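You operate a simulated robot arm through the tools that you are given. There is no shell and no other tool.

You are at the controls of a simulated robot arm. One attempt, no reset.

## Task
Move the divider to the order card's slot; its dome and the green bead pod go on the wide side.
Fine: stand the card on the narrow side.

The check looks at the end state, three seconds after you hand in, the way a careful person would. Anything else that was tipped, shoved, dropped, spilled or broken makes it a failure.

## Robot
A 7-joint arm with a two-finger parallel gripper, fixed in place. Base frame: the origin is at the foot of the arm, x ahead of it, y to its left, z up; the work surface is at about z = 850. Units: mm, rad, N and s.
Its first joint turns from -2.304 to 2.304 rad. Payload 3.91 kg.
The tool frame sits at the grasp point between the pads (the TCP): z along the fingers, y along the line on which they close. The tips reach 30 mm beyond it. The gripper opens to 110 mm. The fingers are 20 mm wide and 10 mm thick; the gripper's body (48 by 112 mm) begins 55 mm behind the TCP.
Orientation is that of the tool frame in the base frame, as a unit quaternion [x, y, z, w]. With the fingers straight down and closing along the base's y, the tool's x points along the base's -x, its y along +y and its z along -z.

## Interface
- The arm moves only by the tool drive_tool. Its argument "plan" is a list of rows, each an object (a shift or turn left out is 0, a gripper value left out holds the last) with "translation": the shift along the tool's x, y, z in units of 20 mm (1.0 is 20 mm), a list of three; "angular": the turn, a rotation vector about the tool's x, y, z in units of 4 degrees (1.0 is 4 degrees), a list of three; "hand": the finger opening in mm, from 0 to 110. In form: [{"translation": [x, y, z], "angular": [ax, ay, az], "hand": hand}, ...]. A call has 1 to 20 rows; each row shifts and turns the commanded pose from where the row before left it, along the tool's axes as they then stand. A call with a number of a shift or a turn outside -1 to 1 is refused whole. A row lasts 0.2 s, in which the tool goes at most 50 mm and 0.15 rad; a call with a longer step from one row to the next is refused whole, and so is a gripper value outside its range. Where a pose cannot be reached the arm comes as near as it can. A force on the tool above 40 N (or 10 N above the force at the start of the call, whichever is more), or a blocked arm, ends the call early, and 0.2 s more pass. The fingers move at their own pace (about 108 mm/s each) and stop on an object; they squeeze with about 40 N. The grip force told is the motor's: it shows also when the fingers shut on nothing. Time passes only in rows, and 0.2 s behind the last, so rows that do not move let the fingers close. The reply holds the time, the measured pose of the TCP, the force on the tool along the base axes, the opening and the grip force, in the units named above and with some noise, with the torque about the TCP (base axes, N m) and any sound that the robot's microphone picked up.
- Cameras (640 x 400 px; columns grow to the right, rows downward): "scene" is fixed at [398.6, 650.6, 1596.1]; the picture's right is [-0.95, -0.30, 0.00], its down [-0.27, 0.87, -0.41] and it looks along [0.12, -0.39, -0.91] (base axes); focal length 224 px, centre (320, 200). "wrist" rides on the gripper at [72, 17, -103] in the tool frame; the picture's right is [-0.23, 0.97, 0.00], its down [-0.76, -0.18, -0.62] and it looks along [-0.61, -0.14, 0.78] (tool axes); focal length 222 px, centre (320, 200). There is no depth. A picture from a camera that has moved, and an enlarged one, comes with that camera's place and axes in the base frame and with its lens.
- get_image(camera): a new picture of that camera. It takes no simulated time.
- inspect(camera, box): a new picture of the part [left, top, right, bottom] of that camera's present view, enlarged. It takes no simulated time.
- finish_job(): hands the job in; it is judged then, once.

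Nothing tells you positions but the pictures and the camera data. Unless the task says otherwise, let go and move clear before handing in.

The tools are called after "Request:" by a JSON object that holds its "method" and its "body". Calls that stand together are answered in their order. drive_tool: Moves the arm, as the interface text tells. Its arguments: {"type":"object","properties":{"plan":{"type":"array"}},"required":["plan"]} The other tools are called the same way: get_image (camera) takes a picture; inspect (camera, box) takes an enlarged picture of a part of a camera's view; finish_job () hands the job in.

At the start:

```text
time: 0.0
tcp_pos: [700.2, 197.0, 1199.4]
orientation: [-0.001, 1.0, 0.0, -0.001]
ft_force: [-0.4, 0.5, -1.0]
moment: [-0.02, 0.05, 0.02]
grip_width: 110.2
grip_force: 0.0
```

scene: 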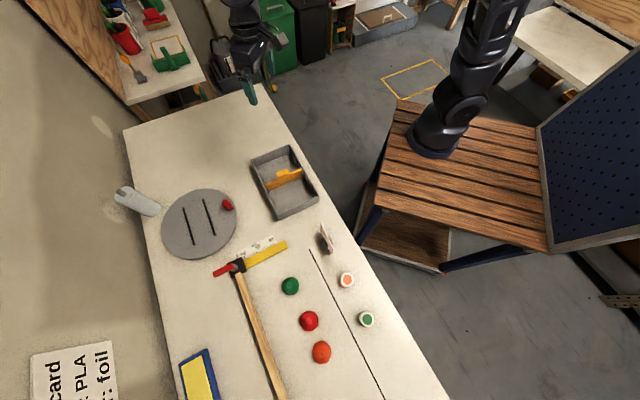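
wrist: 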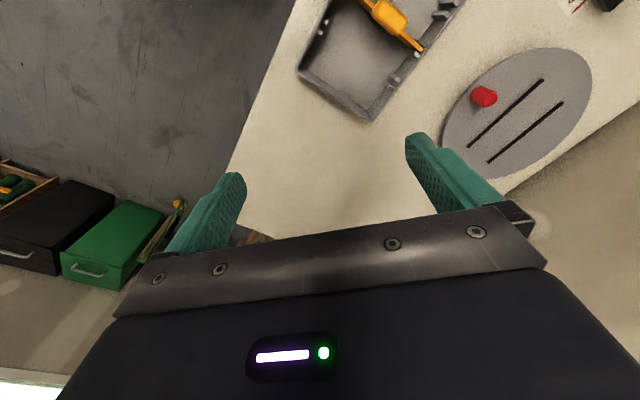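

I see a table with a tray holding an orange divider, a disc with two slots, domes, small pods, and an upright card. I'll look closer before moving.

Request:
{"method": "inspect", "body": {"camera": "scene", "box": [240, 130, 340, 230]}}

Request:
{"method": "inspect", "body": {"camera": "scene", "box": [270, 215, 400, 375]}}

Request:
{"method": "inspect", "body": {"camera": "scene", "box": [110, 170, 290, 290]}}

Request:
{"method": "inspect", "body": {"camera": "scene", "box": [0, 300, 240, 400]}}

Request:
{"method": "inspect", "body": {"camera": "wrist", "box": [280, 0, 640, 200]}}

```text
4.00 times, centred on (290, 180) of scene
camera zoom: at [398.6, 650.6, 1596.1], right [-0.95, -0.3, 0.0], down [-0.27, 0.87, -0.41], along [0.12, -0.39, -0.91], focal length 897 px, centre (440, 280)
```

zoom: 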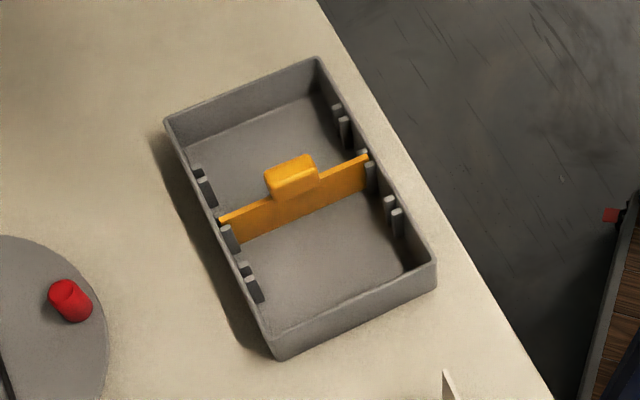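

```text
2.50 times, centred on (335, 295) of scene
camera zoom: at [398.6, 650.6, 1596.1], right [-0.95, -0.3, 0.0], down [-0.27, 0.87, -0.41], along [0.12, -0.39, -0.91], focal length 560 px, centre (282, -38)
```

zoom: 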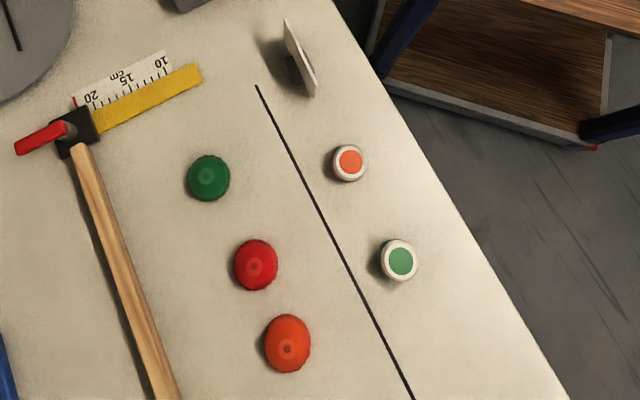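

```text
3.33 times, centred on (200, 230) of scene
camera zoom: at [398.6, 650.6, 1596.1], right [-0.95, -0.3, 0.0], down [-0.27, 0.87, -0.41], along [0.12, -0.39, -0.91], focal length 747 px, centre (720, 100)
```

zoom: 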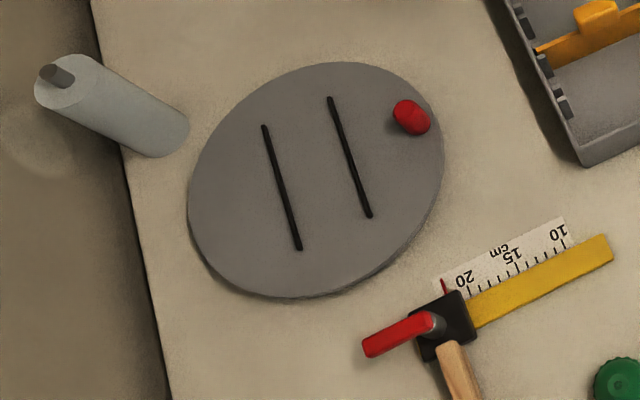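

```text
2.67 times, centred on (120, 350) of scene
camera zoom: at [398.6, 650.6, 1596.1], right [-0.95, -0.3, 0.0], down [-0.27, 0.87, -0.41], along [0.12, -0.39, -0.91], focal length 598 px, centre (853, -200)
```

zoom: 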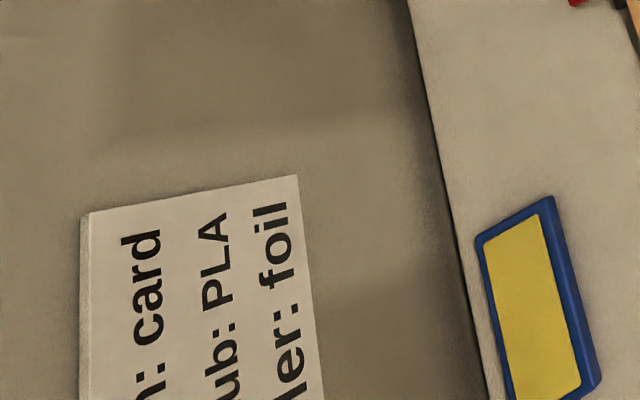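

```text
1.78 times, centred on (460, 100) of wrist
camera zoom: at [627.3, 214.0, 1302.1], right [0.23, 0.97, 0.0], down [0.76, -0.18, 0.62], along [0.61, -0.14, -0.78], focal length 395 px, centre (71, 378)
```

zoom: 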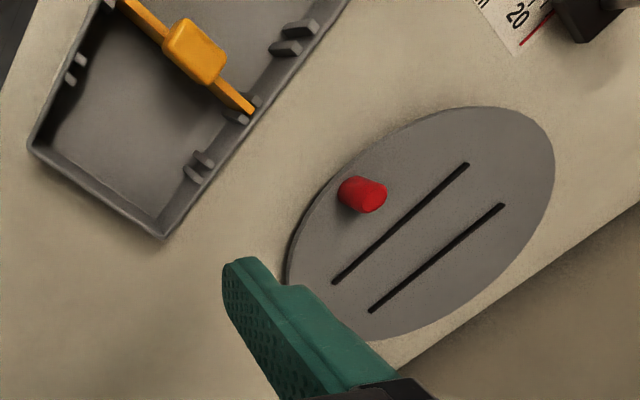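

I see the order card standing nearly edge-on to the scene camera at about (430, 475), so I can't read it yet. I'll zoom in on it and on the other items before moving the wrist camera to look.

Request:
{"method": "inspect", "body": {"camera": "scene", "box": [305, 210, 350, 265]}}

Request:
{"method": "inspect", "body": {"camera": "scene", "box": [325, 260, 385, 340]}}

Request:
{"method": "inspect", "body": {"camera": "scene", "box": [270, 265, 350, 375]}}

Request:
{"method": "inspect", "body": {"camera": "scene", "box": [400, 0, 560, 170]}}

```text
7.27 times, centred on (328, 238) of scene
camera zoom: at [398.6, 650.6, 1596.1], right [-0.95, -0.3, 0.0], down [-0.27, 0.87, -0.41], along [0.12, -0.39, -0.91], focal length 1631 px, centre (266, -73)
```

zoom: 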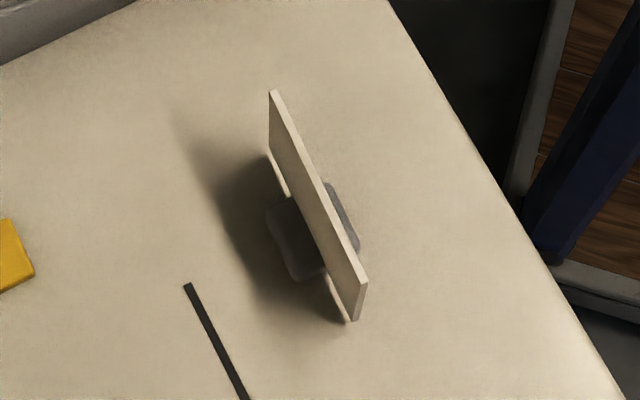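

```text
5.00 times, centred on (355, 300) of scene
camera zoom: at [398.6, 650.6, 1596.1], right [-0.95, -0.3, 0.0], down [-0.27, 0.87, -0.41], along [0.12, -0.39, -0.91], focal length 1121 px, centre (145, -300)
```

zoom: 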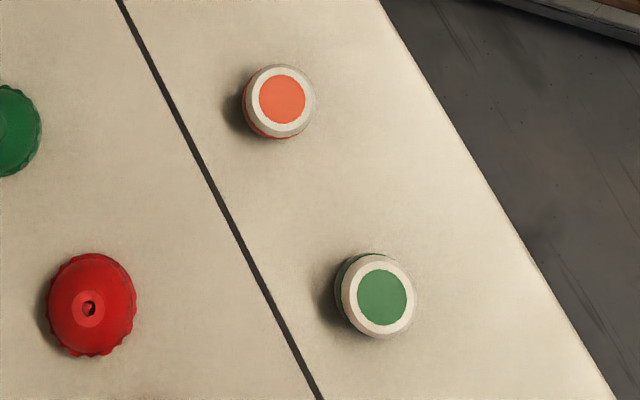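

```text
3.64 times, centred on (310, 320) of scene
camera zoom: at [398.6, 650.6, 1596.1], right [-0.95, -0.3, 0.0], down [-0.27, 0.87, -0.41], along [0.12, -0.39, -0.91], focal length 815 px, centre (356, -236)
```

zoom: 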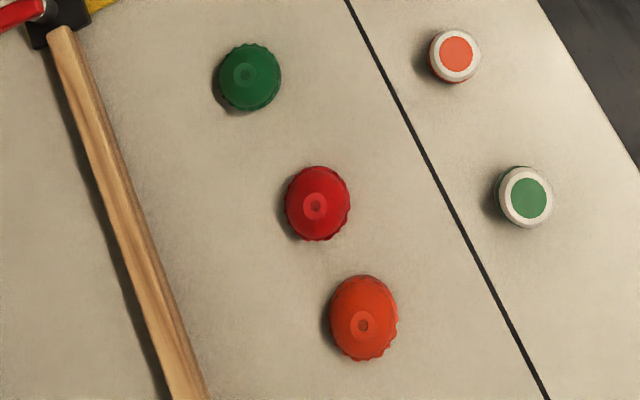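

```text
2.35 times, centred on (480, 85) of scene
camera zoom: at [398.6, 650.6, 1596.1], right [-0.95, -0.3, 0.0], down [-0.27, 0.87, -0.41], along [0.12, -0.39, -0.91], focal length 528 px, centre (-56, 471)
```

zoom: 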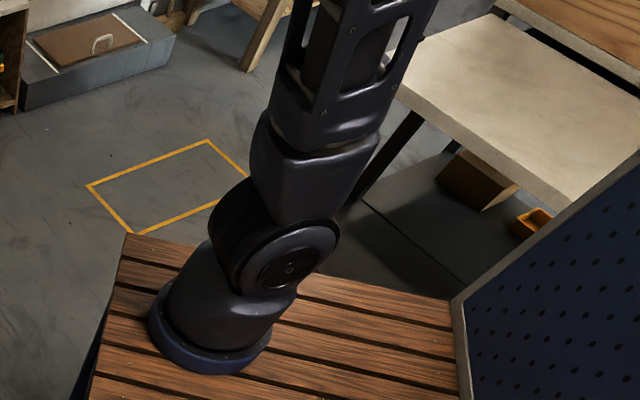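

I see the card stands in a small grey foot at about (430, 475), with its printed face hidden from this camera. I'll bring the wrist camera over and yaw it to look outward at the card.

Request:
{"method": "drive_tool", "body": {"plan": [{"translation": [1, 0.74, 0.17]}, {"translation": [1, 0.74, 0.17]}, {"translation": [1, 0.74, 0.17]}, {"translation": [1, 0.74, 0.17]}, {"translation": [1, 0.74, 0.17]}, {"translation": [1, 0.74, 0.17]}, {"translation": [1, 0.74, 0.17]}, {"translation": [1, 0.74, 0.17]}, {"translation": [1, 0.74, 0.17]}, {"translation": [1, 0.74, 0.17]}, {"translation": [1, 0.74, 0.17]}, {"translation": [1, 0.74, 0.17]}, {"translation": [1, 0.74, 0.17]}, {"translation": [1, 0.74, 0.17]}, {"translation": [1, 0.74, 0.17]}]}}

Request:
{"method": "drive_tool", "body": {"plan": [{"angular": [0, 0, -1]}, {"angular": [0, 0, -1]}, {"angular": [0, 0, -1]}, {"angular": [0, 0, -1]}, {"angular": [0, 0, -1]}, {"angular": [0, 0, -1]}, {"angular": [0, 0, -1]}, {"angular": [0, 0, -1]}, {"angular": [0, 0, -1]}, {"angular": [0, 0, -1]}, {"angular": [0, 0, -1]}, {"angular": [0, 0, -1]}]}}

Request:
{"method": "get_image", "body": {"camera": "wrist"}}

Request:
{"method": "get_image", "body": {"camera": "scene"}}

```text
time: 3.2
tcp_pos: [399.2, 418.6, 1148.9]
orientation: [0.0, 1.0, 0.0, 0.0]
ft_force: [0.1, -0.1, 0.0]
moment: [0.02, 0.0, 0.04]
grip_width: 110.0
grip_force: 0.0
```

```text
time: 5.8
tcp_pos: [401.1, 418.8, 1147.9]
orientation: [-0.407, 0.913, 0.001, 0.0]
ft_force: [0.3, -0.1, -0.4]
moment: [0.02, 0.0, -0.02]
grip_width: 110.2
grip_force: 0.0
```

```text
taken
camera wrist: at [338.8, 376.4, 1251.0], right [-0.57, 0.82, 0.0], down [0.64, 0.45, 0.62], along [0.51, 0.36, -0.78], focal length 222 px, centre (320, 200)
```

wrist: 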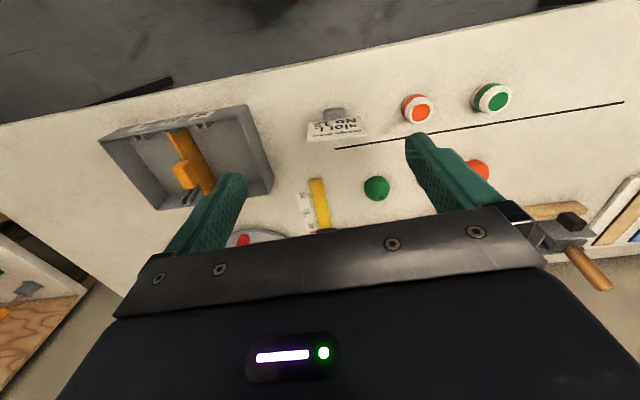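

```text
taken
```

scene: 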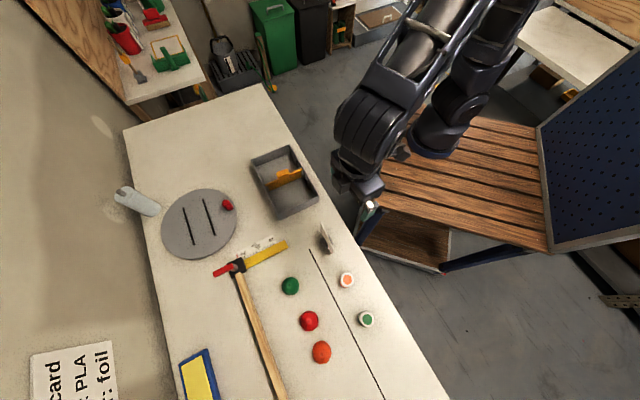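

I can now see the card's printed face from the robot's side, and a label on the tray's near wall. I'll enlarge both.

Request:
{"method": "inspect", "body": {"camera": "wrist", "box": [295, 95, 380, 148]}}

Request:
{"method": "inspect", "body": {"camera": "wrist", "box": [90, 95, 290, 215]}}

Request:
{"method": "inspect", "body": {"camera": "wrist", "box": [380, 70, 530, 160]}}

```text
7.53 times, centred on (338, 122) of wrist
camera zoom: at [338.8, 376.4, 1251.0], right [-0.57, 0.82, 0.0], down [0.64, 0.45, 0.62], along [0.51, 0.36, -0.78], focal length 1672 px, centre (188, 791)
```

zoom: 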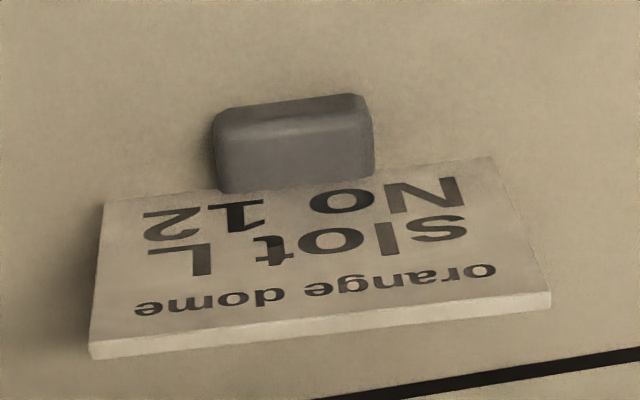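

```text
3.20 times, centred on (190, 155) of wrist
camera zoom: at [338.8, 376.4, 1251.0], right [-0.57, 0.82, 0.0], down [0.64, 0.45, 0.62], along [0.51, 0.36, -0.78], focal length 711 px, centre (736, 344)
```

zoom: 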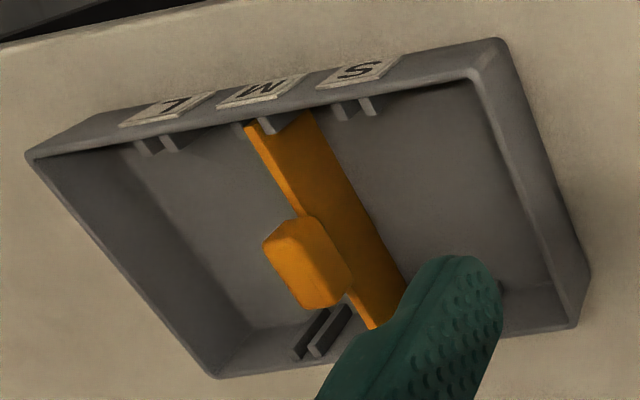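

```text
4.27 times, centred on (455, 115) of wrist
camera zoom: at [338.8, 376.4, 1251.0], right [-0.57, 0.82, 0.0], down [0.64, 0.45, 0.62], along [0.51, 0.36, -0.78], focal length 948 px, centre (-256, 563)
```

zoom: 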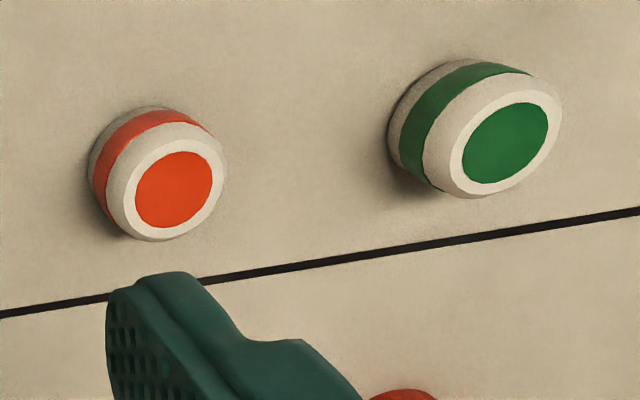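

The card reads "No 12 / Slot L / orange dome". The tray labels L, M, S run along its near wall, and the divider is now in M. L is the end toward +x/−y, which makes that end the narrow side. Next I'll hover near the tray to measure it and confirm the labels.

Request:
{"method": "drive_tool", "body": {"plan": [{"translation": [-0.07, -0.96, 0]}, {"translation": [-0.07, -0.96, 0]}, {"translation": [-0.07, -0.96, 0]}, {"translation": [-0.07, -0.96, 0]}, {"translation": [-0.07, -0.96, 0]}, {"translation": [-0.07, -0.96, 0]}, {"translation": [-0.07, -0.96, 0]}, {"translation": [-0.07, -0.96, 0]}, {"translation": [-0.07, -0.96, 0]}, {"translation": [-0.07, -0.96, 0]}, {"translation": [-0.07, -0.96, 0]}, {"translation": [-0.07, -0.96, 0]}, {"translation": [-0.07, -0.96, 0]}, {"angular": [0, 0, 0.75]}]}}

Request:
{"method": "get_image", "body": {"camera": "wrist"}}

Request:
{"method": "inspect", "body": {"camera": "wrist", "box": [200, 40, 440, 190]}}

```text
time: 8.8
tcp_pos: [599.0, 265.7, 1148.2]
orientation: [-0.383, 0.924, -0.001, 0.0]
ft_force: [0.3, -0.2, -0.1]
moment: [-0.02, -0.01, 0.05]
grip_width: 109.9
grip_force: 0.1
```

```text
taken
camera wrist: at [534.8, 226.7, 1251.3], right [-0.53, 0.85, 0.0], down [0.66, 0.41, 0.62], along [0.53, 0.33, -0.78], focal length 222 px, centre (320, 200)
```

wrist: 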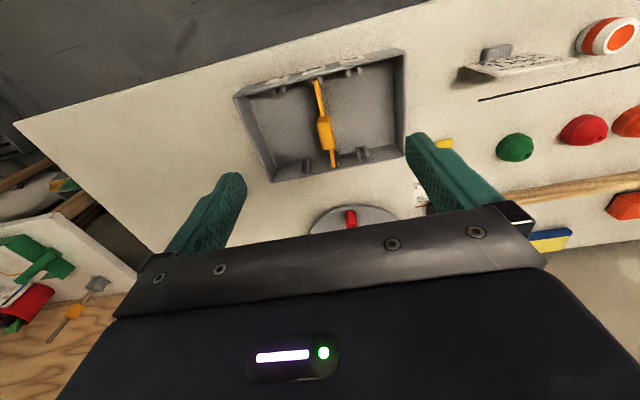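

```text
2.67 times, centred on (320, 115) of wrist
camera zoom: at [534.8, 226.7, 1251.3], right [-0.53, 0.85, 0.0], down [0.66, 0.41, 0.62], along [0.53, 0.33, -0.78], focal length 592 px, centre (320, 427)
```

zoom: 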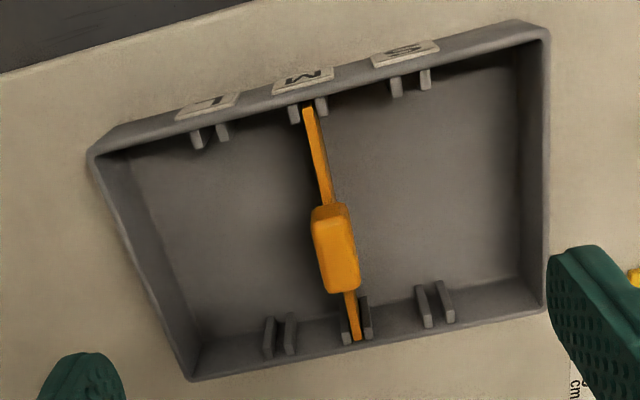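

Slot L is confirmed at the −W end. The divider's handle sits at the tray's centre, about (640, 302), and the tray is turned 45°. I'll zoom in on the handle, ribs and labels.

Request:
{"method": "inspect", "body": {"camera": "wrist", "box": [290, 70, 350, 175]}}

Request:
{"method": "inspect", "body": {"camera": "wrist", "box": [225, 45, 385, 110]}}

Request:
{"method": "inspect", "body": {"camera": "wrist", "box": [255, 135, 345, 190]}}

Request:
{"method": "inspect", "body": {"camera": "wrist", "box": [440, 10, 640, 150]}}

```text
3.81 times, centred on (320, 122) of wrist
camera zoom: at [534.8, 226.7, 1251.3], right [-0.53, 0.85, 0.0], down [0.66, 0.41, 0.62], along [0.53, 0.33, -0.78], focal length 846 px, centre (320, 495)
```

zoom: 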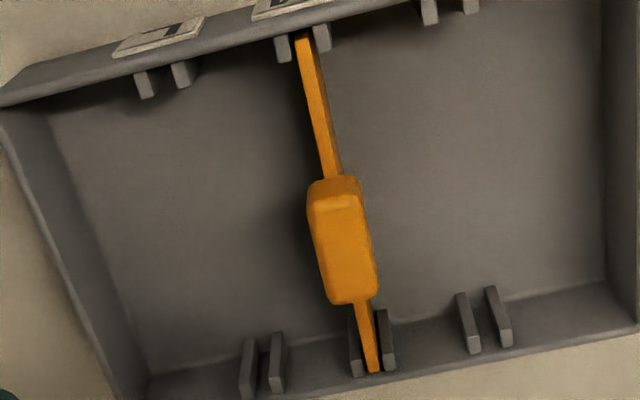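

```text
4.00 times, centred on (305, 78) of wrist
camera zoom: at [534.8, 226.7, 1251.3], right [-0.53, 0.85, 0.0], down [0.66, 0.41, 0.62], along [0.53, 0.33, -0.78], focal length 888 px, centre (380, 690)
```

zoom: 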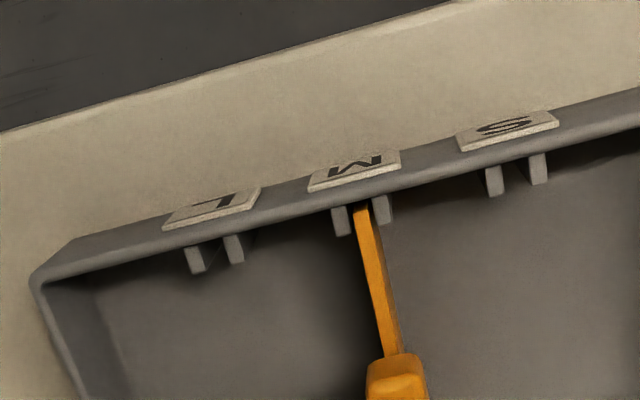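

```text
7.11 times, centred on (300, 162) of wrist
camera zoom: at [534.8, 226.7, 1251.3], right [-0.53, 0.85, 0.0], down [0.66, 0.41, 0.62], along [0.53, 0.33, -0.78], focal length 1580 px, centre (462, 467)
```

zoom: 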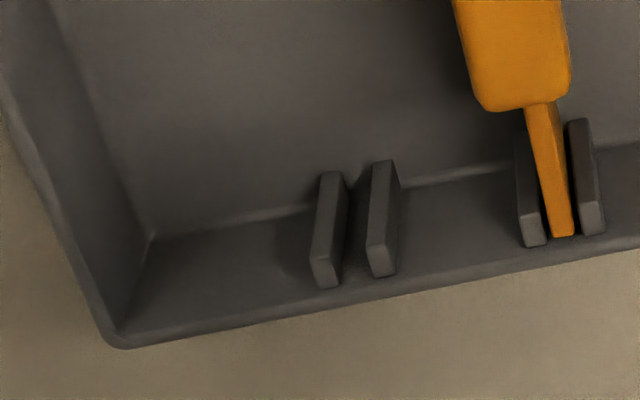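

```text
2.86 times, centred on (540, 80) of wrist
camera zoom: at [534.8, 226.7, 1251.3], right [-0.53, 0.85, 0.0], down [0.66, 0.41, 0.62], along [0.53, 0.33, -0.78], focal length 635 px, centre (-309, 543)
```

zoom: 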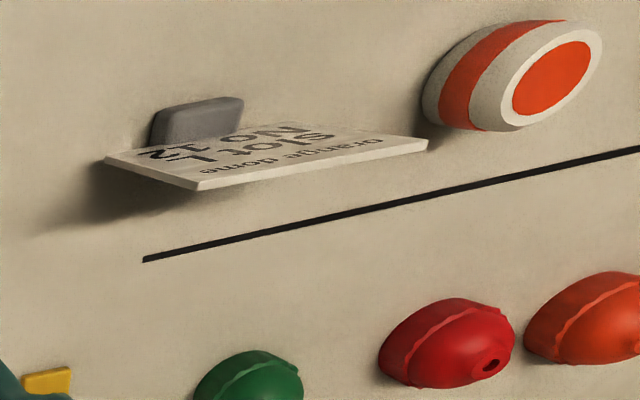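

The labels read L, M, S and the ribs sit about 54 mm apart. The handle spans z ≈ 912–933 and is roughly 17 mm thick. I'll move over it and descend partway to check alignment.

Request:
{"method": "drive_tool", "body": {"plan": [{"translation": [-0.93, -0.05, 0.2], "hand": 60}, {"translation": [-0.93, -0.05, 0.7]}, {"translation": [-0.92, -0.045, 1]}, {"translation": [0, 0, 1]}, {"translation": [0, 0, 1]}, {"translation": [0, 0, 1]}, {"translation": [0, 0, 1]}, {"translation": [0, 0, 1]}, {"translation": [0, 0, 1]}, {"translation": [0, 0, 1]}]}}

Request:
{"method": "get_image", "body": {"camera": "wrist"}}

Request:
{"method": "get_image", "body": {"camera": "scene"}}

```text
time: 11.0
tcp_pos: [639.5, 303.3, 970.0]
orientation: [-0.384, 0.923, -0.001, -0.001]
ft_force: [-0.6, 0.6, -0.6]
moment: [0.02, -0.02, -0.02]
grip_width: 59.8
grip_force: 0.1
```

```text
taken
camera wrist: at [575.3, 263.7, 1073.2], right [-0.53, 0.85, 0.0], down [0.66, 0.41, 0.62], along [0.53, 0.33, -0.78], focal length 222 px, centre (320, 200)
```

wrist: 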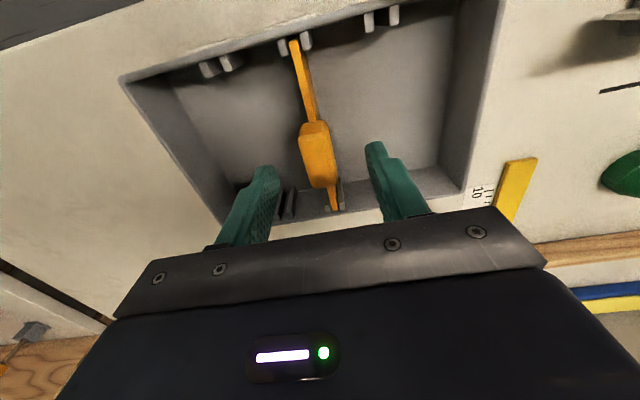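

```text
taken
```

scene: 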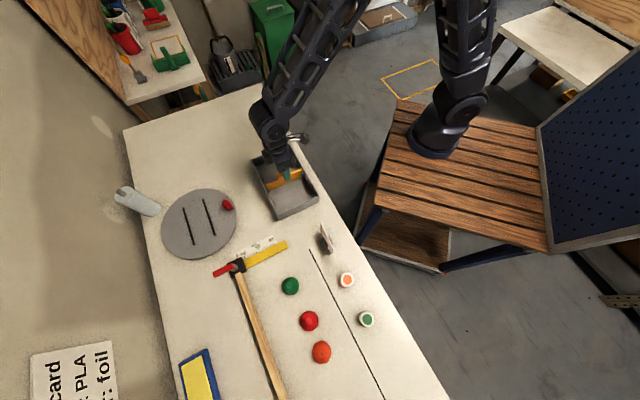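

The gripper straddles the handle as planned. I'll use this closer view to refine the slot spacing and handle position before closing.

Request:
{"method": "inspect", "body": {"camera": "wrist", "box": [180, 0, 420, 90]}}

Request:
{"method": "inspect", "body": {"camera": "wrist", "box": [230, 110, 410, 220]}}

```text
2.67 times, centred on (300, 45) of wrist
camera zoom: at [575.3, 263.7, 1073.2], right [-0.53, 0.85, 0.0], down [0.66, 0.41, 0.62], along [0.53, 0.33, -0.78], focal length 592 px, centre (373, 613)
```

zoom: 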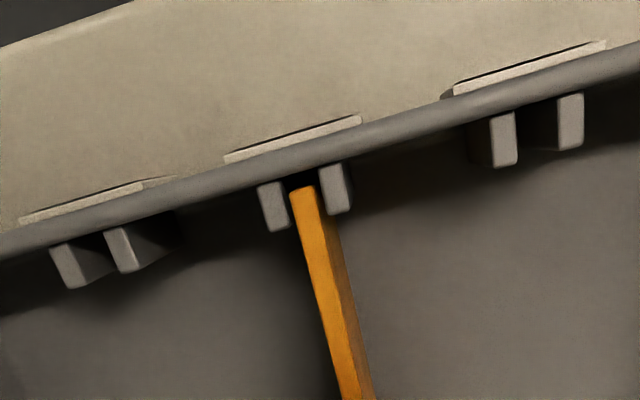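

```text
3.56 times, centred on (320, 165) of wrist
camera zoom: at [575.3, 263.7, 1073.2], right [-0.53, 0.85, 0.0], down [0.66, 0.41, 0.62], along [0.53, 0.33, -0.78], focal length 790 px, centre (320, 324)
```

zoom: 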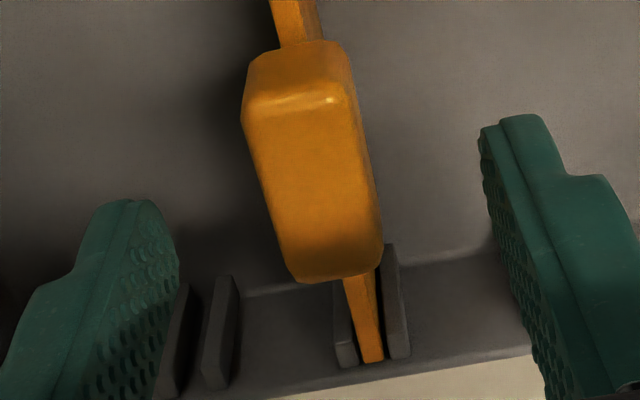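

The handle is centred between the fingers within about 1 mm. I'll descend to z ≈ 918 and close on it.

Request:
{"method": "drive_tool", "body": {"plan": [{"translation": [-0.03, -0.04, 0.9]}, {"translation": [0, 0, 0.9]}, {"translation": [0, 0, 0.8]}, {"hand": 10}, {"hand": 10}, {"hand": 10}, {"hand": 10}]}}

Request:
{"method": "get_image", "body": {"camera": "wrist"}}

```text
time: 12.6
tcp_pos: [640.2, 301.5, 919.3]
orientation: [-0.383, 0.924, 0.0, 0.0]
ft_force: [0.3, -0.4, 1.6]
moment: [0.05, -0.11, -0.02]
grip_width: 21.4
grip_force: 40.2
```

```text
taken
camera wrist: at [576.7, 263.6, 1021.9], right [-0.53, 0.85, 0.0], down [0.66, 0.41, 0.62], along [0.53, 0.33, -0.78], focal length 222 px, centre (320, 200)
```

wrist: 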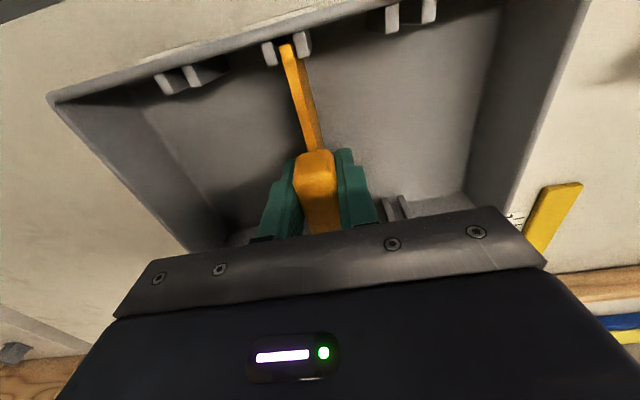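

The handle is held with a 21.4 mm opening. I'll take one more close look at the ribs for spacing, then lift straight up.

Request:
{"method": "inspect", "body": {"camera": "wrist", "box": [140, 0, 440, 110]}}

Request:
{"method": "drive_tool", "body": {"plan": [{"translation": [0, 0, -0.25]}, {"translation": [0, 0, -0.25]}, {"translation": [0, 0, -0.5]}, {"translation": [0, 0, -0.5]}, {"translation": [0, 0, -0.5]}, {"translation": [0, 0, -0.5]}, {"translation": [0, 0, -0.5]}, {"translation": [0, 0, -0.5]}, {"translation": [0, 0, -0.5]}, {"translation": [0, 0, -0.5]}]}}

Request:
{"method": "get_image", "body": {"camera": "wrist"}}

Request:
{"method": "inspect", "body": {"camera": "scene", "box": [230, 110, 350, 230]}}

```text
2.13 times, centred on (290, 55) of wrist
camera zoom: at [576.7, 263.6, 1021.9], right [-0.53, 0.85, 0.0], down [0.66, 0.41, 0.62], along [0.53, 0.33, -0.78], focal length 474 px, centre (384, 509)
```

zoom: 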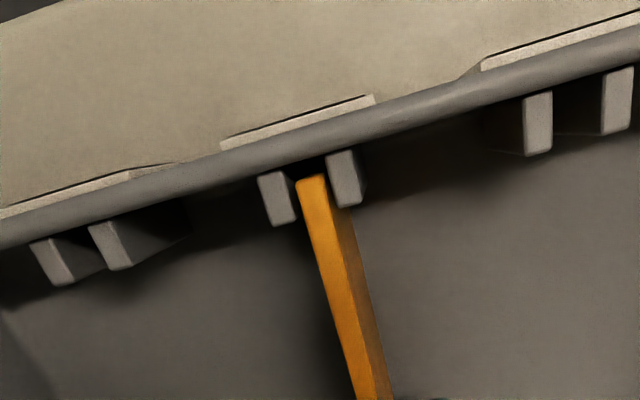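

```text
time: 14.8
tcp_pos: [640.7, 302.6, 1008.5]
orientation: [-0.384, 0.923, -0.001, 0.0]
ft_force: [0.5, -0.5, -0.4]
moment: [-0.03, 0.0, 0.02]
grip_width: 21.2
grip_force: 39.7
```

```text
taken
camera wrist: at [576.5, 263.2, 1111.2], right [-0.53, 0.85, 0.0], down [0.66, 0.41, 0.62], along [0.53, 0.33, -0.78], focal length 222 px, centre (320, 200)
```

wrist: 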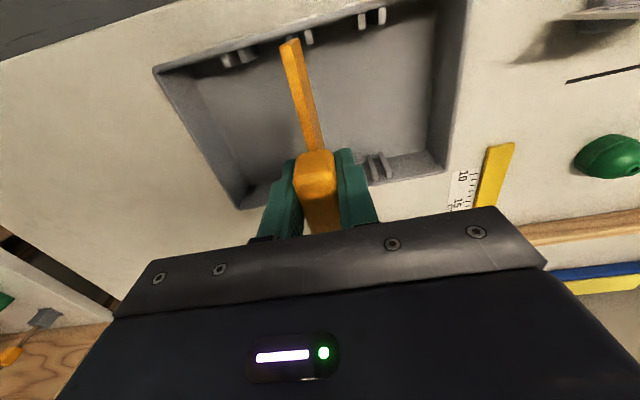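

```text
3.33 times, centred on (290, 170) of scene
camera zoom: at [398.6, 650.6, 1596.1], right [-0.95, -0.3, 0.0], down [-0.27, 0.87, -0.41], along [0.12, -0.39, -0.91], focal length 747 px, centre (420, 300)
```

zoom: 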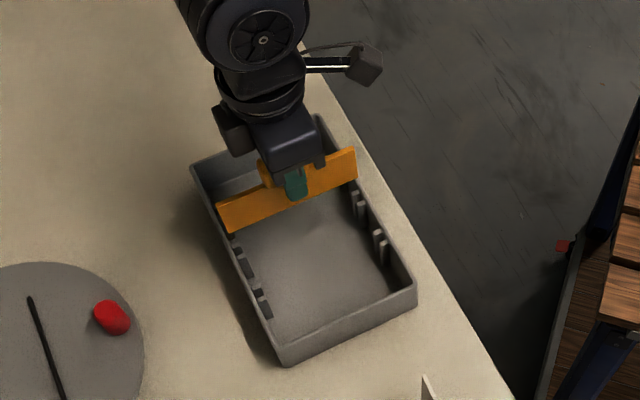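

The divider is clear of the tray. I'll shift 54.2 mm toward the L end, lower until its bottom is just above the ribs, and check alignment.

Request:
{"method": "drive_tool", "body": {"plan": [{"translation": [0, -0.68, 0]}, {"translation": [0, -0.68, 0]}, {"translation": [0, -0.68, 0]}, {"translation": [0, -0.67, 0]}, {"translation": [0, 0, 0.5]}, {}]}}

Request:
{"method": "get_image", "body": {"camera": "wrist"}}

Request:
{"method": "inspect", "body": {"camera": "wrist", "box": [200, 0, 440, 110]}}

Request:
{"method": "inspect", "body": {"camera": "scene", "box": [240, 120, 330, 220]}}

```text
time: 16.2
tcp_pos: [679.1, 265.5, 997.8]
orientation: [-0.382, 0.924, 0.001, 0.0]
ft_force: [-0.7, -0.6, 0.1]
moment: [0.0, 0.02, 0.02]
grip_width: 21.0
grip_force: 40.3
```

```text
taken
camera wrist: at [614.9, 225.4, 1101.4], right [-0.53, 0.85, 0.0], down [0.66, 0.41, 0.62], along [0.53, 0.33, -0.78], focal length 222 px, centre (320, 200)
```

wrist: 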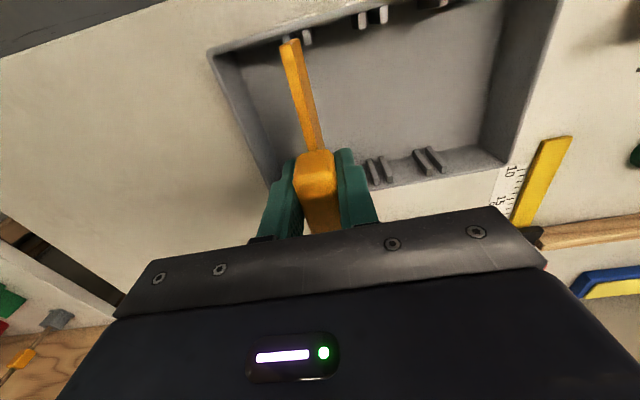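

```text
2.67 times, centred on (320, 55) of wrist
camera zoom: at [614.9, 225.4, 1101.4], right [-0.53, 0.85, 0.0], down [0.66, 0.41, 0.62], along [0.53, 0.33, -0.78], focal length 592 px, centre (320, 587)
```

zoom: 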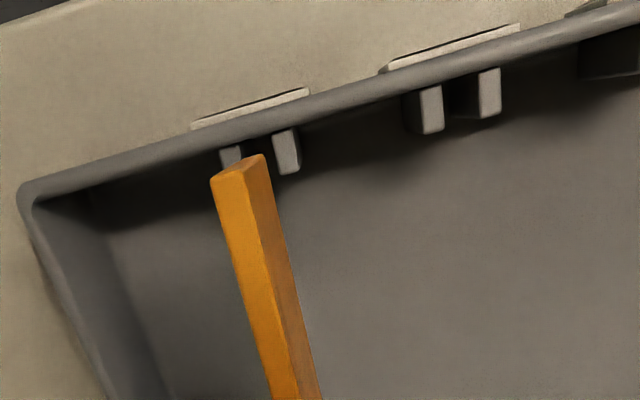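

```text
4.00 times, centred on (285, 170) of scene
camera zoom: at [398.6, 650.6, 1596.1], right [-0.95, -0.3, 0.0], down [-0.27, 0.87, -0.41], along [0.12, -0.39, -0.91], focal length 897 px, centre (460, 320)
```

zoom: 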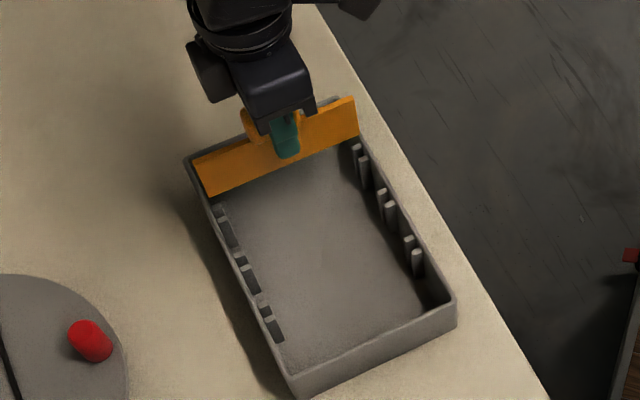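

The plate is above the L ribs. I'll zoom in on its near end to check the alignment precisely.

Request:
{"method": "inspect", "body": {"camera": "wrist", "box": [265, 25, 345, 75]}}

Request:
{"method": "inspect", "body": {"camera": "scene", "box": [255, 135, 320, 180]}}

```text
8.00 times, centred on (305, 50) of wrist
camera zoom: at [614.9, 225.4, 1101.4], right [-0.53, 0.85, 0.0], down [0.66, 0.41, 0.62], along [0.53, 0.33, -0.78], focal length 1777 px, centre (440, 1400)
```

zoom: 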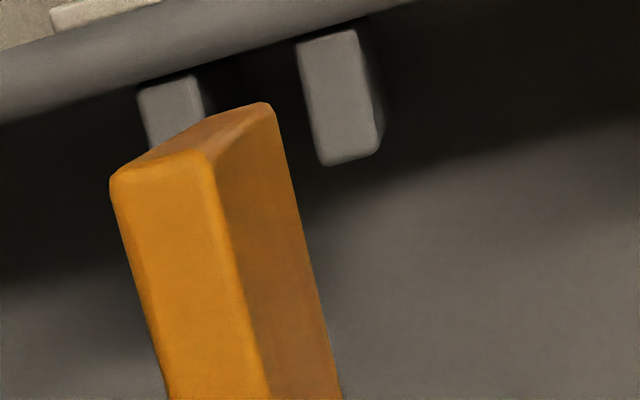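

```text
8.89 times, centred on (288, 158) of scene
camera zoom: at [398.6, 650.6, 1596.1], right [-0.95, -0.3, 0.0], down [-0.27, 0.87, -0.41], along [0.12, -0.39, -0.91], focal length 1993 px, centre (609, 578)
```

zoom: 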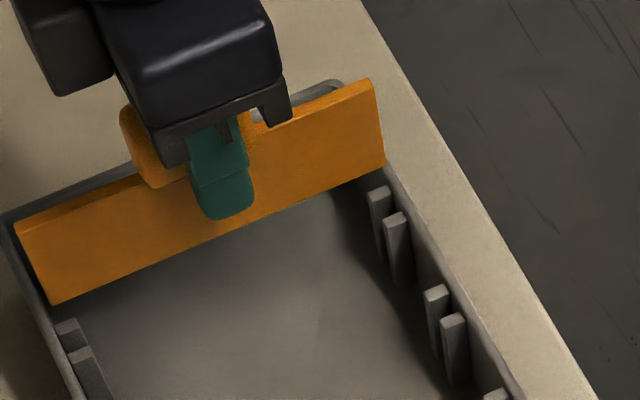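

By my measurement the plate is about 1.3 mm short of the L slot centre. I'll correct that and lower slowly until the plate's bottom is just entering the ribs, then look again.

Request:
{"method": "drive_tool", "body": {"plan": [{"translation": [0, -0.065, 0]}, {"translation": [0, 0, 0.5]}, {"translation": [0, 0, 0.5]}, {"translation": [0, 0, 0.25]}, {"translation": [0, 0, 0.25]}]}}

Request:
{"method": "inspect", "body": {"camera": "wrist", "box": [225, 15, 345, 90]}}

Request:
{"method": "inspect", "body": {"camera": "scene", "box": [255, 135, 320, 180]}}

```text
time: 17.4
tcp_pos: [679.9, 263.7, 968.2]
orientation: [-0.382, 0.924, -0.001, 0.0]
ft_force: [0.7, 0.1, -0.8]
moment: [0.0, 0.02, 0.04]
grip_width: 21.2
grip_force: 39.7
```

```text
5.33 times, centred on (285, 52) of wrist
camera zoom: at [615.7, 224.3, 1071.1], right [-0.53, 0.85, 0.0], down [0.66, 0.41, 0.62], along [0.53, 0.33, -0.78], focal length 1185 px, centre (507, 987)
```

zoom: 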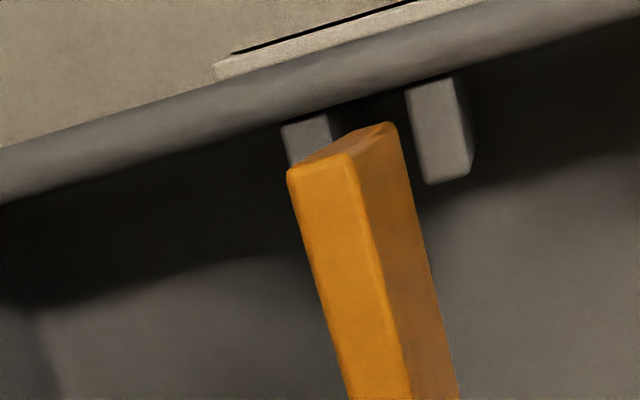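

```text
8.89 times, centred on (288, 158) of scene
camera zoom: at [398.6, 650.6, 1596.1], right [-0.95, -0.3, 0.0], down [-0.27, 0.87, -0.41], along [0.12, -0.39, -0.91], focal length 1993 px, centre (609, 578)
```

zoom: 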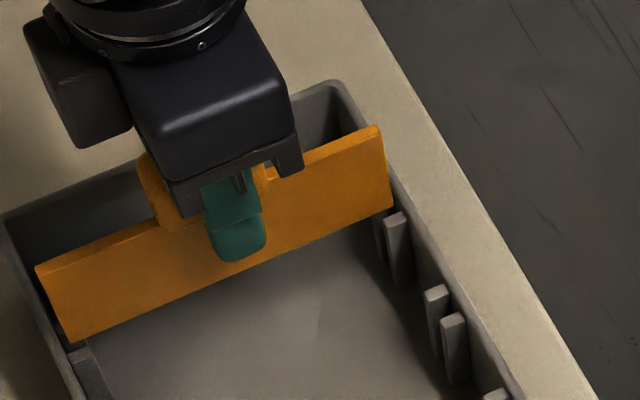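

The plate's bottom edge sits inside the rib gap with about 1.5–2 mm on each side. I'll lower it to the seat slowly.

Request:
{"method": "drive_tool", "body": {"plan": [{"translation": [0, 0, 0.25]}, {"translation": [0, 0, 0.25]}, {"translation": [0, 0, 0.3]}, {"translation": [0, 0, 0.3]}, {"translation": [0, 0, 0.3]}, {"translation": [0, 0, 0.3]}, {"translation": [0, 0, 0.3]}, {"translation": [0, 0, 0.2]}, {}]}}

Request:
{"method": "inspect", "body": {"camera": "wrist", "box": [225, 15, 345, 90]}}

Request:
{"method": "inspect", "body": {"camera": "scene", "box": [255, 135, 320, 180]}}

```text
time: 19.4
tcp_pos: [679.4, 263.1, 923.5]
orientation: [-0.383, 0.924, 0.0, 0.0]
ft_force: [-0.4, 1.1, -0.2]
moment: [0.02, 0.01, -0.02]
grip_width: 20.9
grip_force: 39.6
```

```text
5.33 times, centred on (285, 52) of wrist
camera zoom: at [615.5, 224.0, 1027.3], right [-0.53, 0.85, 0.0], down [0.66, 0.41, 0.62], along [0.53, 0.33, -0.78], focal length 1185 px, centre (507, 987)
```

zoom: 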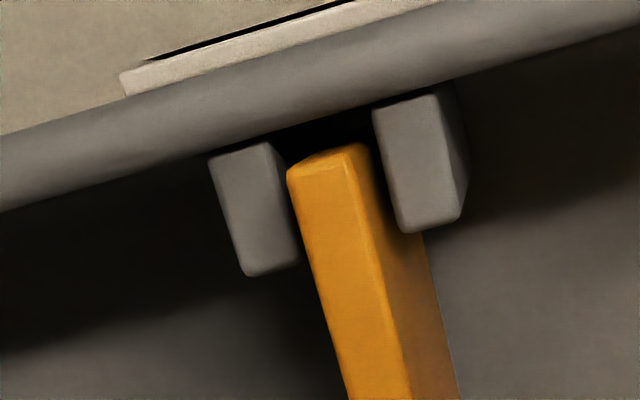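

```text
8.89 times, centred on (288, 158) of scene
camera zoom: at [398.6, 650.6, 1596.1], right [-0.95, -0.3, 0.0], down [-0.27, 0.87, -0.41], along [0.12, -0.39, -0.91], focal length 1993 px, centre (609, 578)
```

zoom: 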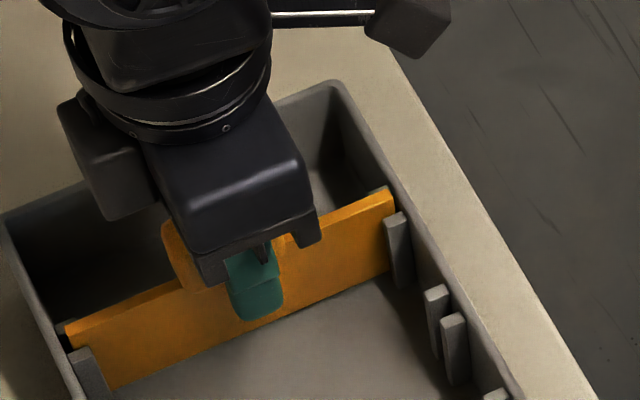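

The divider is between the L ribs, about 4 mm above its seat. I'll lower the last bit, release and rise straight up.

Request:
{"method": "drive_tool", "body": {"plan": [{"translation": [0, 0, 0.1]}, {"translation": [0, 0, 0.1]}, {}]}}

Request:
{"method": "drive_tool", "body": {"plan": [{"hand": 45}, {"hand": 45}, {"translation": [0, 0, -0.5]}, {"translation": [0, 0, -0.5]}, {"translation": [0, 0, -1]}, {"translation": [0, 0, -1]}, {"translation": [0, 0, -1]}, {"translation": [0, 0, -1]}, {"translation": [0, 0, -1]}, {"translation": [0, 0, -1]}]}}

Request:
{"method": "get_image", "body": {"camera": "wrist"}}

Request:
{"method": "inspect", "body": {"camera": "scene", "box": [245, 135, 330, 225]}}

```text
time: 20.2
tcp_pos: [680.2, 263.5, 918.8]
orientation: [-0.383, 0.924, 0.0, 0.0]
ft_force: [0.8, -1.0, 0.1]
moment: [0.02, -0.03, -0.02]
grip_width: 21.1
grip_force: 40.6
```

```text
time: 22.4
tcp_pos: [680.4, 262.6, 1059.7]
orientation: [-0.382, 0.924, -0.001, 0.0]
ft_force: [-0.1, 1.3, 0.5]
moment: [0.0, 0.04, 0.01]
grip_width: 45.0
grip_force: 0.1
```

```text
taken
camera wrist: at [616.0, 223.9, 1163.0], right [-0.53, 0.85, 0.0], down [0.66, 0.41, 0.62], along [0.53, 0.33, -0.78], focal length 222 px, centre (320, 200)
```

wrist: 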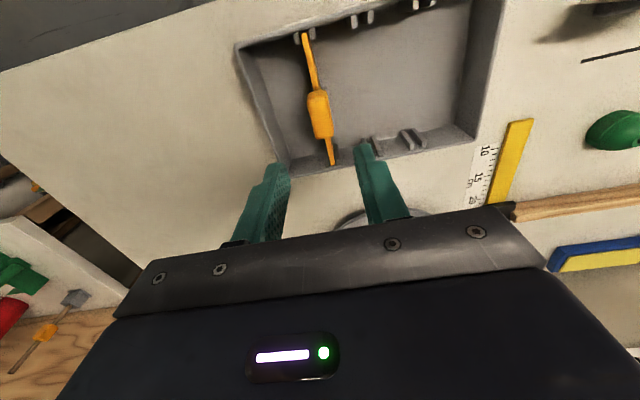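

```text
4.44 times, centred on (288, 180) of scene
camera zoom: at [398.6, 650.6, 1596.1], right [-0.95, -0.3, 0.0], down [-0.27, 0.87, -0.41], along [0.12, -0.39, -0.91], focal length 996 px, centre (464, 289)
```

zoom: 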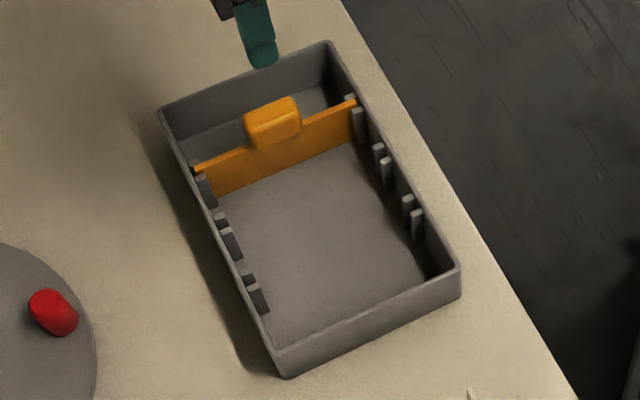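

The divider is seated in slot L, with the narrow compartment at the far end. Next is the orange dome at about (353, 774). I'll travel there high up and look.

Request:
{"method": "drive_tool", "body": {"plan": [{"translation": [-0.2, 1, 0], "hand": 90}, {"translation": [-0.2, 1, 0]}, {"translation": [-0.2, 1, 0]}, {"translation": [-0.2, 1, 0]}, {"translation": [-0.2, 1, 0]}, {"translation": [-0.2, 1, 0]}, {"translation": [-0.2, 1, 0]}, {"translation": [-0.2, 1, 0]}, {"translation": [-0.2, 1, 0]}, {"translation": [-0.2, 1, 0]}, {"translation": [-0.2, 1, 0]}, {"translation": [-0.2, 1, 0]}, {"translation": [-0.2, 1, 0]}, {"translation": [-0.2, 1, 0]}, {"translation": [-0.2, 1, 0]}, {"translation": [-0.2, 1, 0]}, {"translation": [-0.2, 1, 0]}, {"translation": [-0.2, 1, 0]}, {"translation": [-0.2, 1, 0]}, {"translation": [-0.2, 1, 0]}]}}

Request:
{"method": "drive_tool", "body": {"plan": [{"translation": [-0.2, 0.96, 0]}, {"translation": [-0.2, 0.96, 0]}, {"translation": [-0.2, 0.96, 0]}, {"translation": [-0.2, 0.96, 0]}, {"translation": [-0.2, 0.96, 0]}, {"translation": [-0.2, 0.96, 0]}, {"translation": [-0.2, 0.96, 0]}, {"translation": [-0.2, 0.96, 0]}, {"translation": [-0.2, 0.96, 0]}, {"translation": [-0.2, 0.96, 0]}]}}

Request:
{"method": "get_image", "body": {"camera": "wrist"}}

Request:
{"method": "get_image", "body": {"camera": "scene"}}

```text
time: 26.6
tcp_pos: [453.9, 603.5, 1059.6]
orientation: [-0.383, 0.924, 0.0, 0.0]
ft_force: [0.4, -0.6, -0.5]
moment: [0.03, -0.01, 0.0]
grip_width: 89.8
grip_force: 0.1
```

```text
time: 28.8
tcp_pos: [345.6, 766.4, 1059.9]
orientation: [-0.384, 0.923, 0.0, 0.0]
ft_force: [-0.5, 0.3, 0.6]
moment: [-0.02, 0.03, 0.02]
grip_width: 90.2
grip_force: 0.1
```

```text
taken
camera wrist: at [281.7, 727.2, 1162.9], right [-0.53, 0.85, 0.0], down [0.66, 0.41, 0.62], along [0.53, 0.33, -0.78], focal length 222 px, centre (320, 200)
```

wrist: 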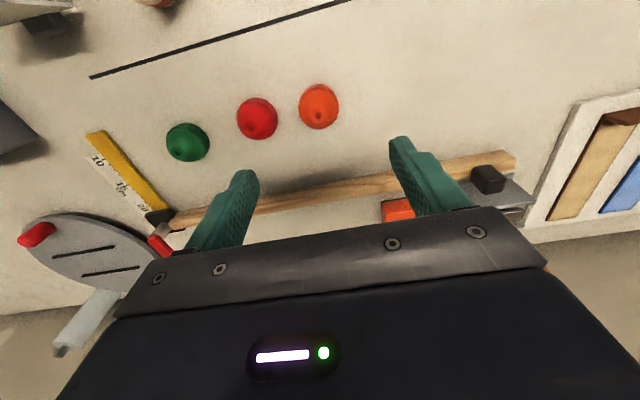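

```text
taken
```

scene: 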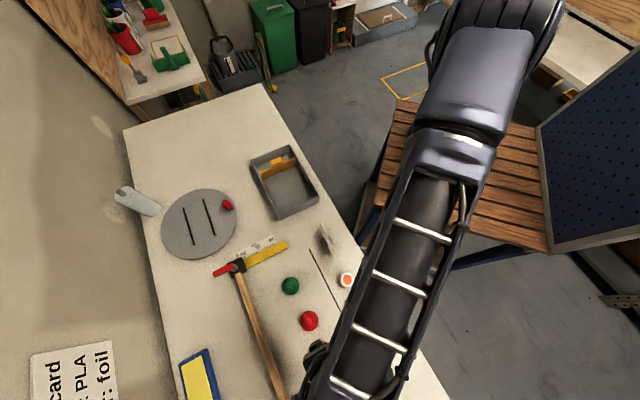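

I see the orange dome just ahead of the gripper. The order card looks odd in the scene view, so I'll check it and the dome up close.

Request:
{"method": "inspect", "body": {"camera": "scene", "box": [295, 205, 370, 300]}}

Request:
{"method": "inspect", "body": {"camera": "wrist", "box": [0, 0, 180, 80]}}

Request:
{"method": "inspect", "body": {"camera": "wrist", "box": [230, 70, 370, 150]}}

```text
4.21 times, centred on (332, 252) of scene
camera zoom: at [398.6, 650.6, 1596.1], right [-0.95, -0.3, 0.0], down [-0.27, 0.87, -0.41], along [0.12, -0.39, -0.91], focal length 944 px, centre (267, -21)
```

zoom: 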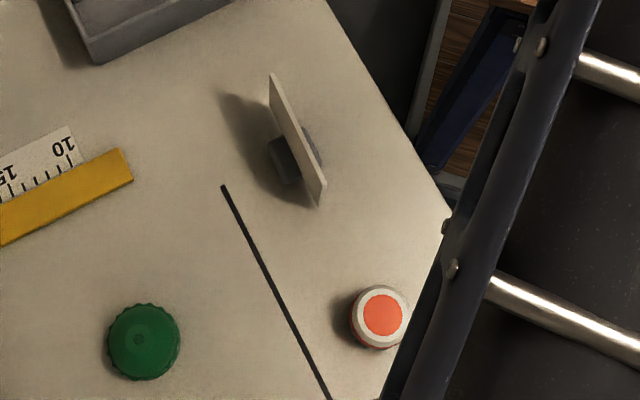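

```text
3.56 times, centred on (90, 40) of wrist
camera zoom: at [281.7, 727.2, 1162.9], right [-0.53, 0.85, 0.0], down [0.66, 0.41, 0.62], along [0.53, 0.33, -0.78], focal length 790 px, centre (1138, 769)
```

zoom: 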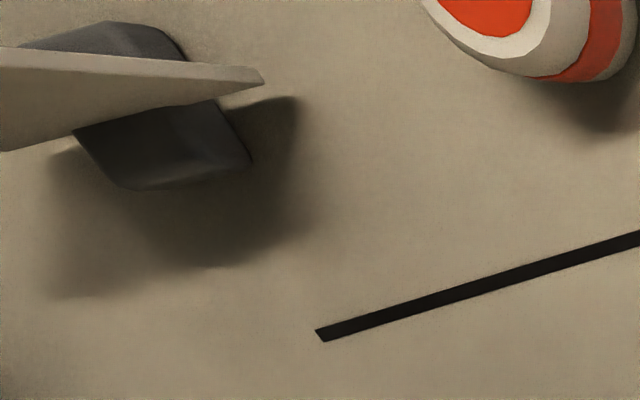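

```text
4.57 times, centred on (300, 110) of wrist
camera zoom: at [281.7, 727.2, 1162.9], right [-0.53, 0.85, 0.0], down [0.66, 0.41, 0.62], along [0.53, 0.33, -0.78], focal length 1015 px, centre (411, 611)
```

zoom: 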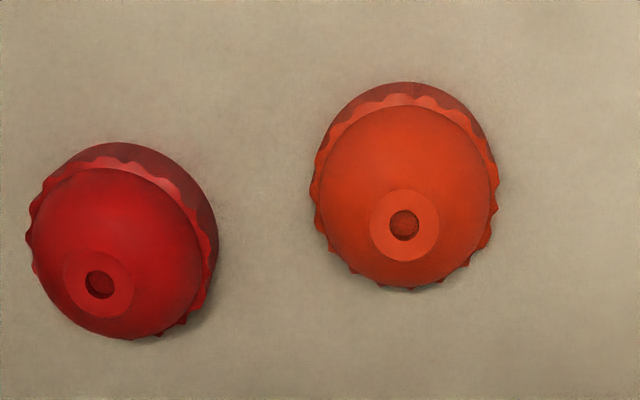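

The card is still standing. The orange dome has a scalloped flange about 53 mm wide, centred near V = 796.5, W = 294. I'll align over it and descend partway.

Request:
{"method": "drive_tool", "body": {"plan": [{"translation": [-0.26, -0.1, 0.5]}, {"translation": [-0.25, -0.09, 1]}, {"translation": [0, 0, 1]}, {"translation": [0, 0, 1]}, {"translation": [0, 0, 1]}, {"translation": [0, 0, 0.5]}]}}

Request:
{"method": "get_image", "body": {"camera": "wrist"}}

Request:
{"method": "inspect", "body": {"camera": "wrist", "box": [220, 80, 420, 210]}}

```text
time: 30.2
tcp_pos: [355.6, 770.2, 960.5]
orientation: [-0.382, 0.924, 0.0, -0.001]
ft_force: [-0.5, 0.1, 0.2]
moment: [-0.02, 0.04, 0.0]
grip_width: 89.9
grip_force: 0.1
```

```text
taken
camera wrist: at [291.3, 732.1, 1063.2], right [-0.53, 0.85, 0.0], down [0.66, 0.41, 0.62], along [0.53, 0.33, -0.78], focal length 222 px, centre (320, 200)
```

wrist: 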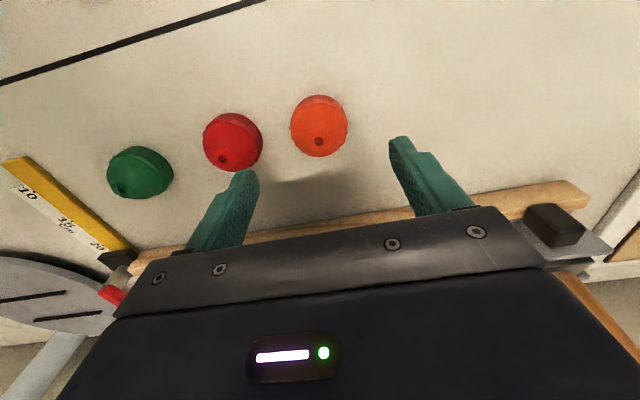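

```text
3.08 times, centred on (320, 145) of wrist
camera zoom: at [291.3, 732.1, 1063.2], right [-0.53, 0.85, 0.0], down [0.66, 0.41, 0.62], along [0.53, 0.33, -0.78], focal length 684 px, centre (320, 369)
```

zoom: 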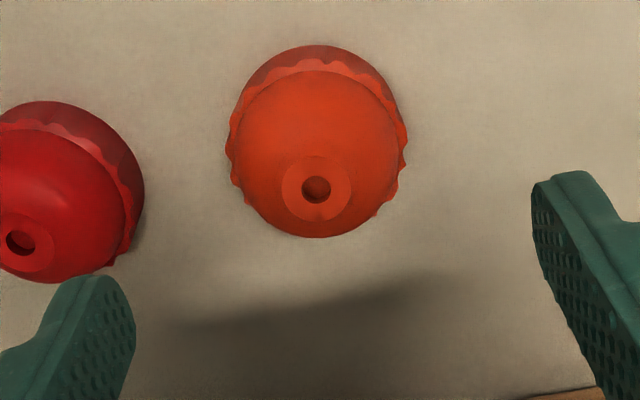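

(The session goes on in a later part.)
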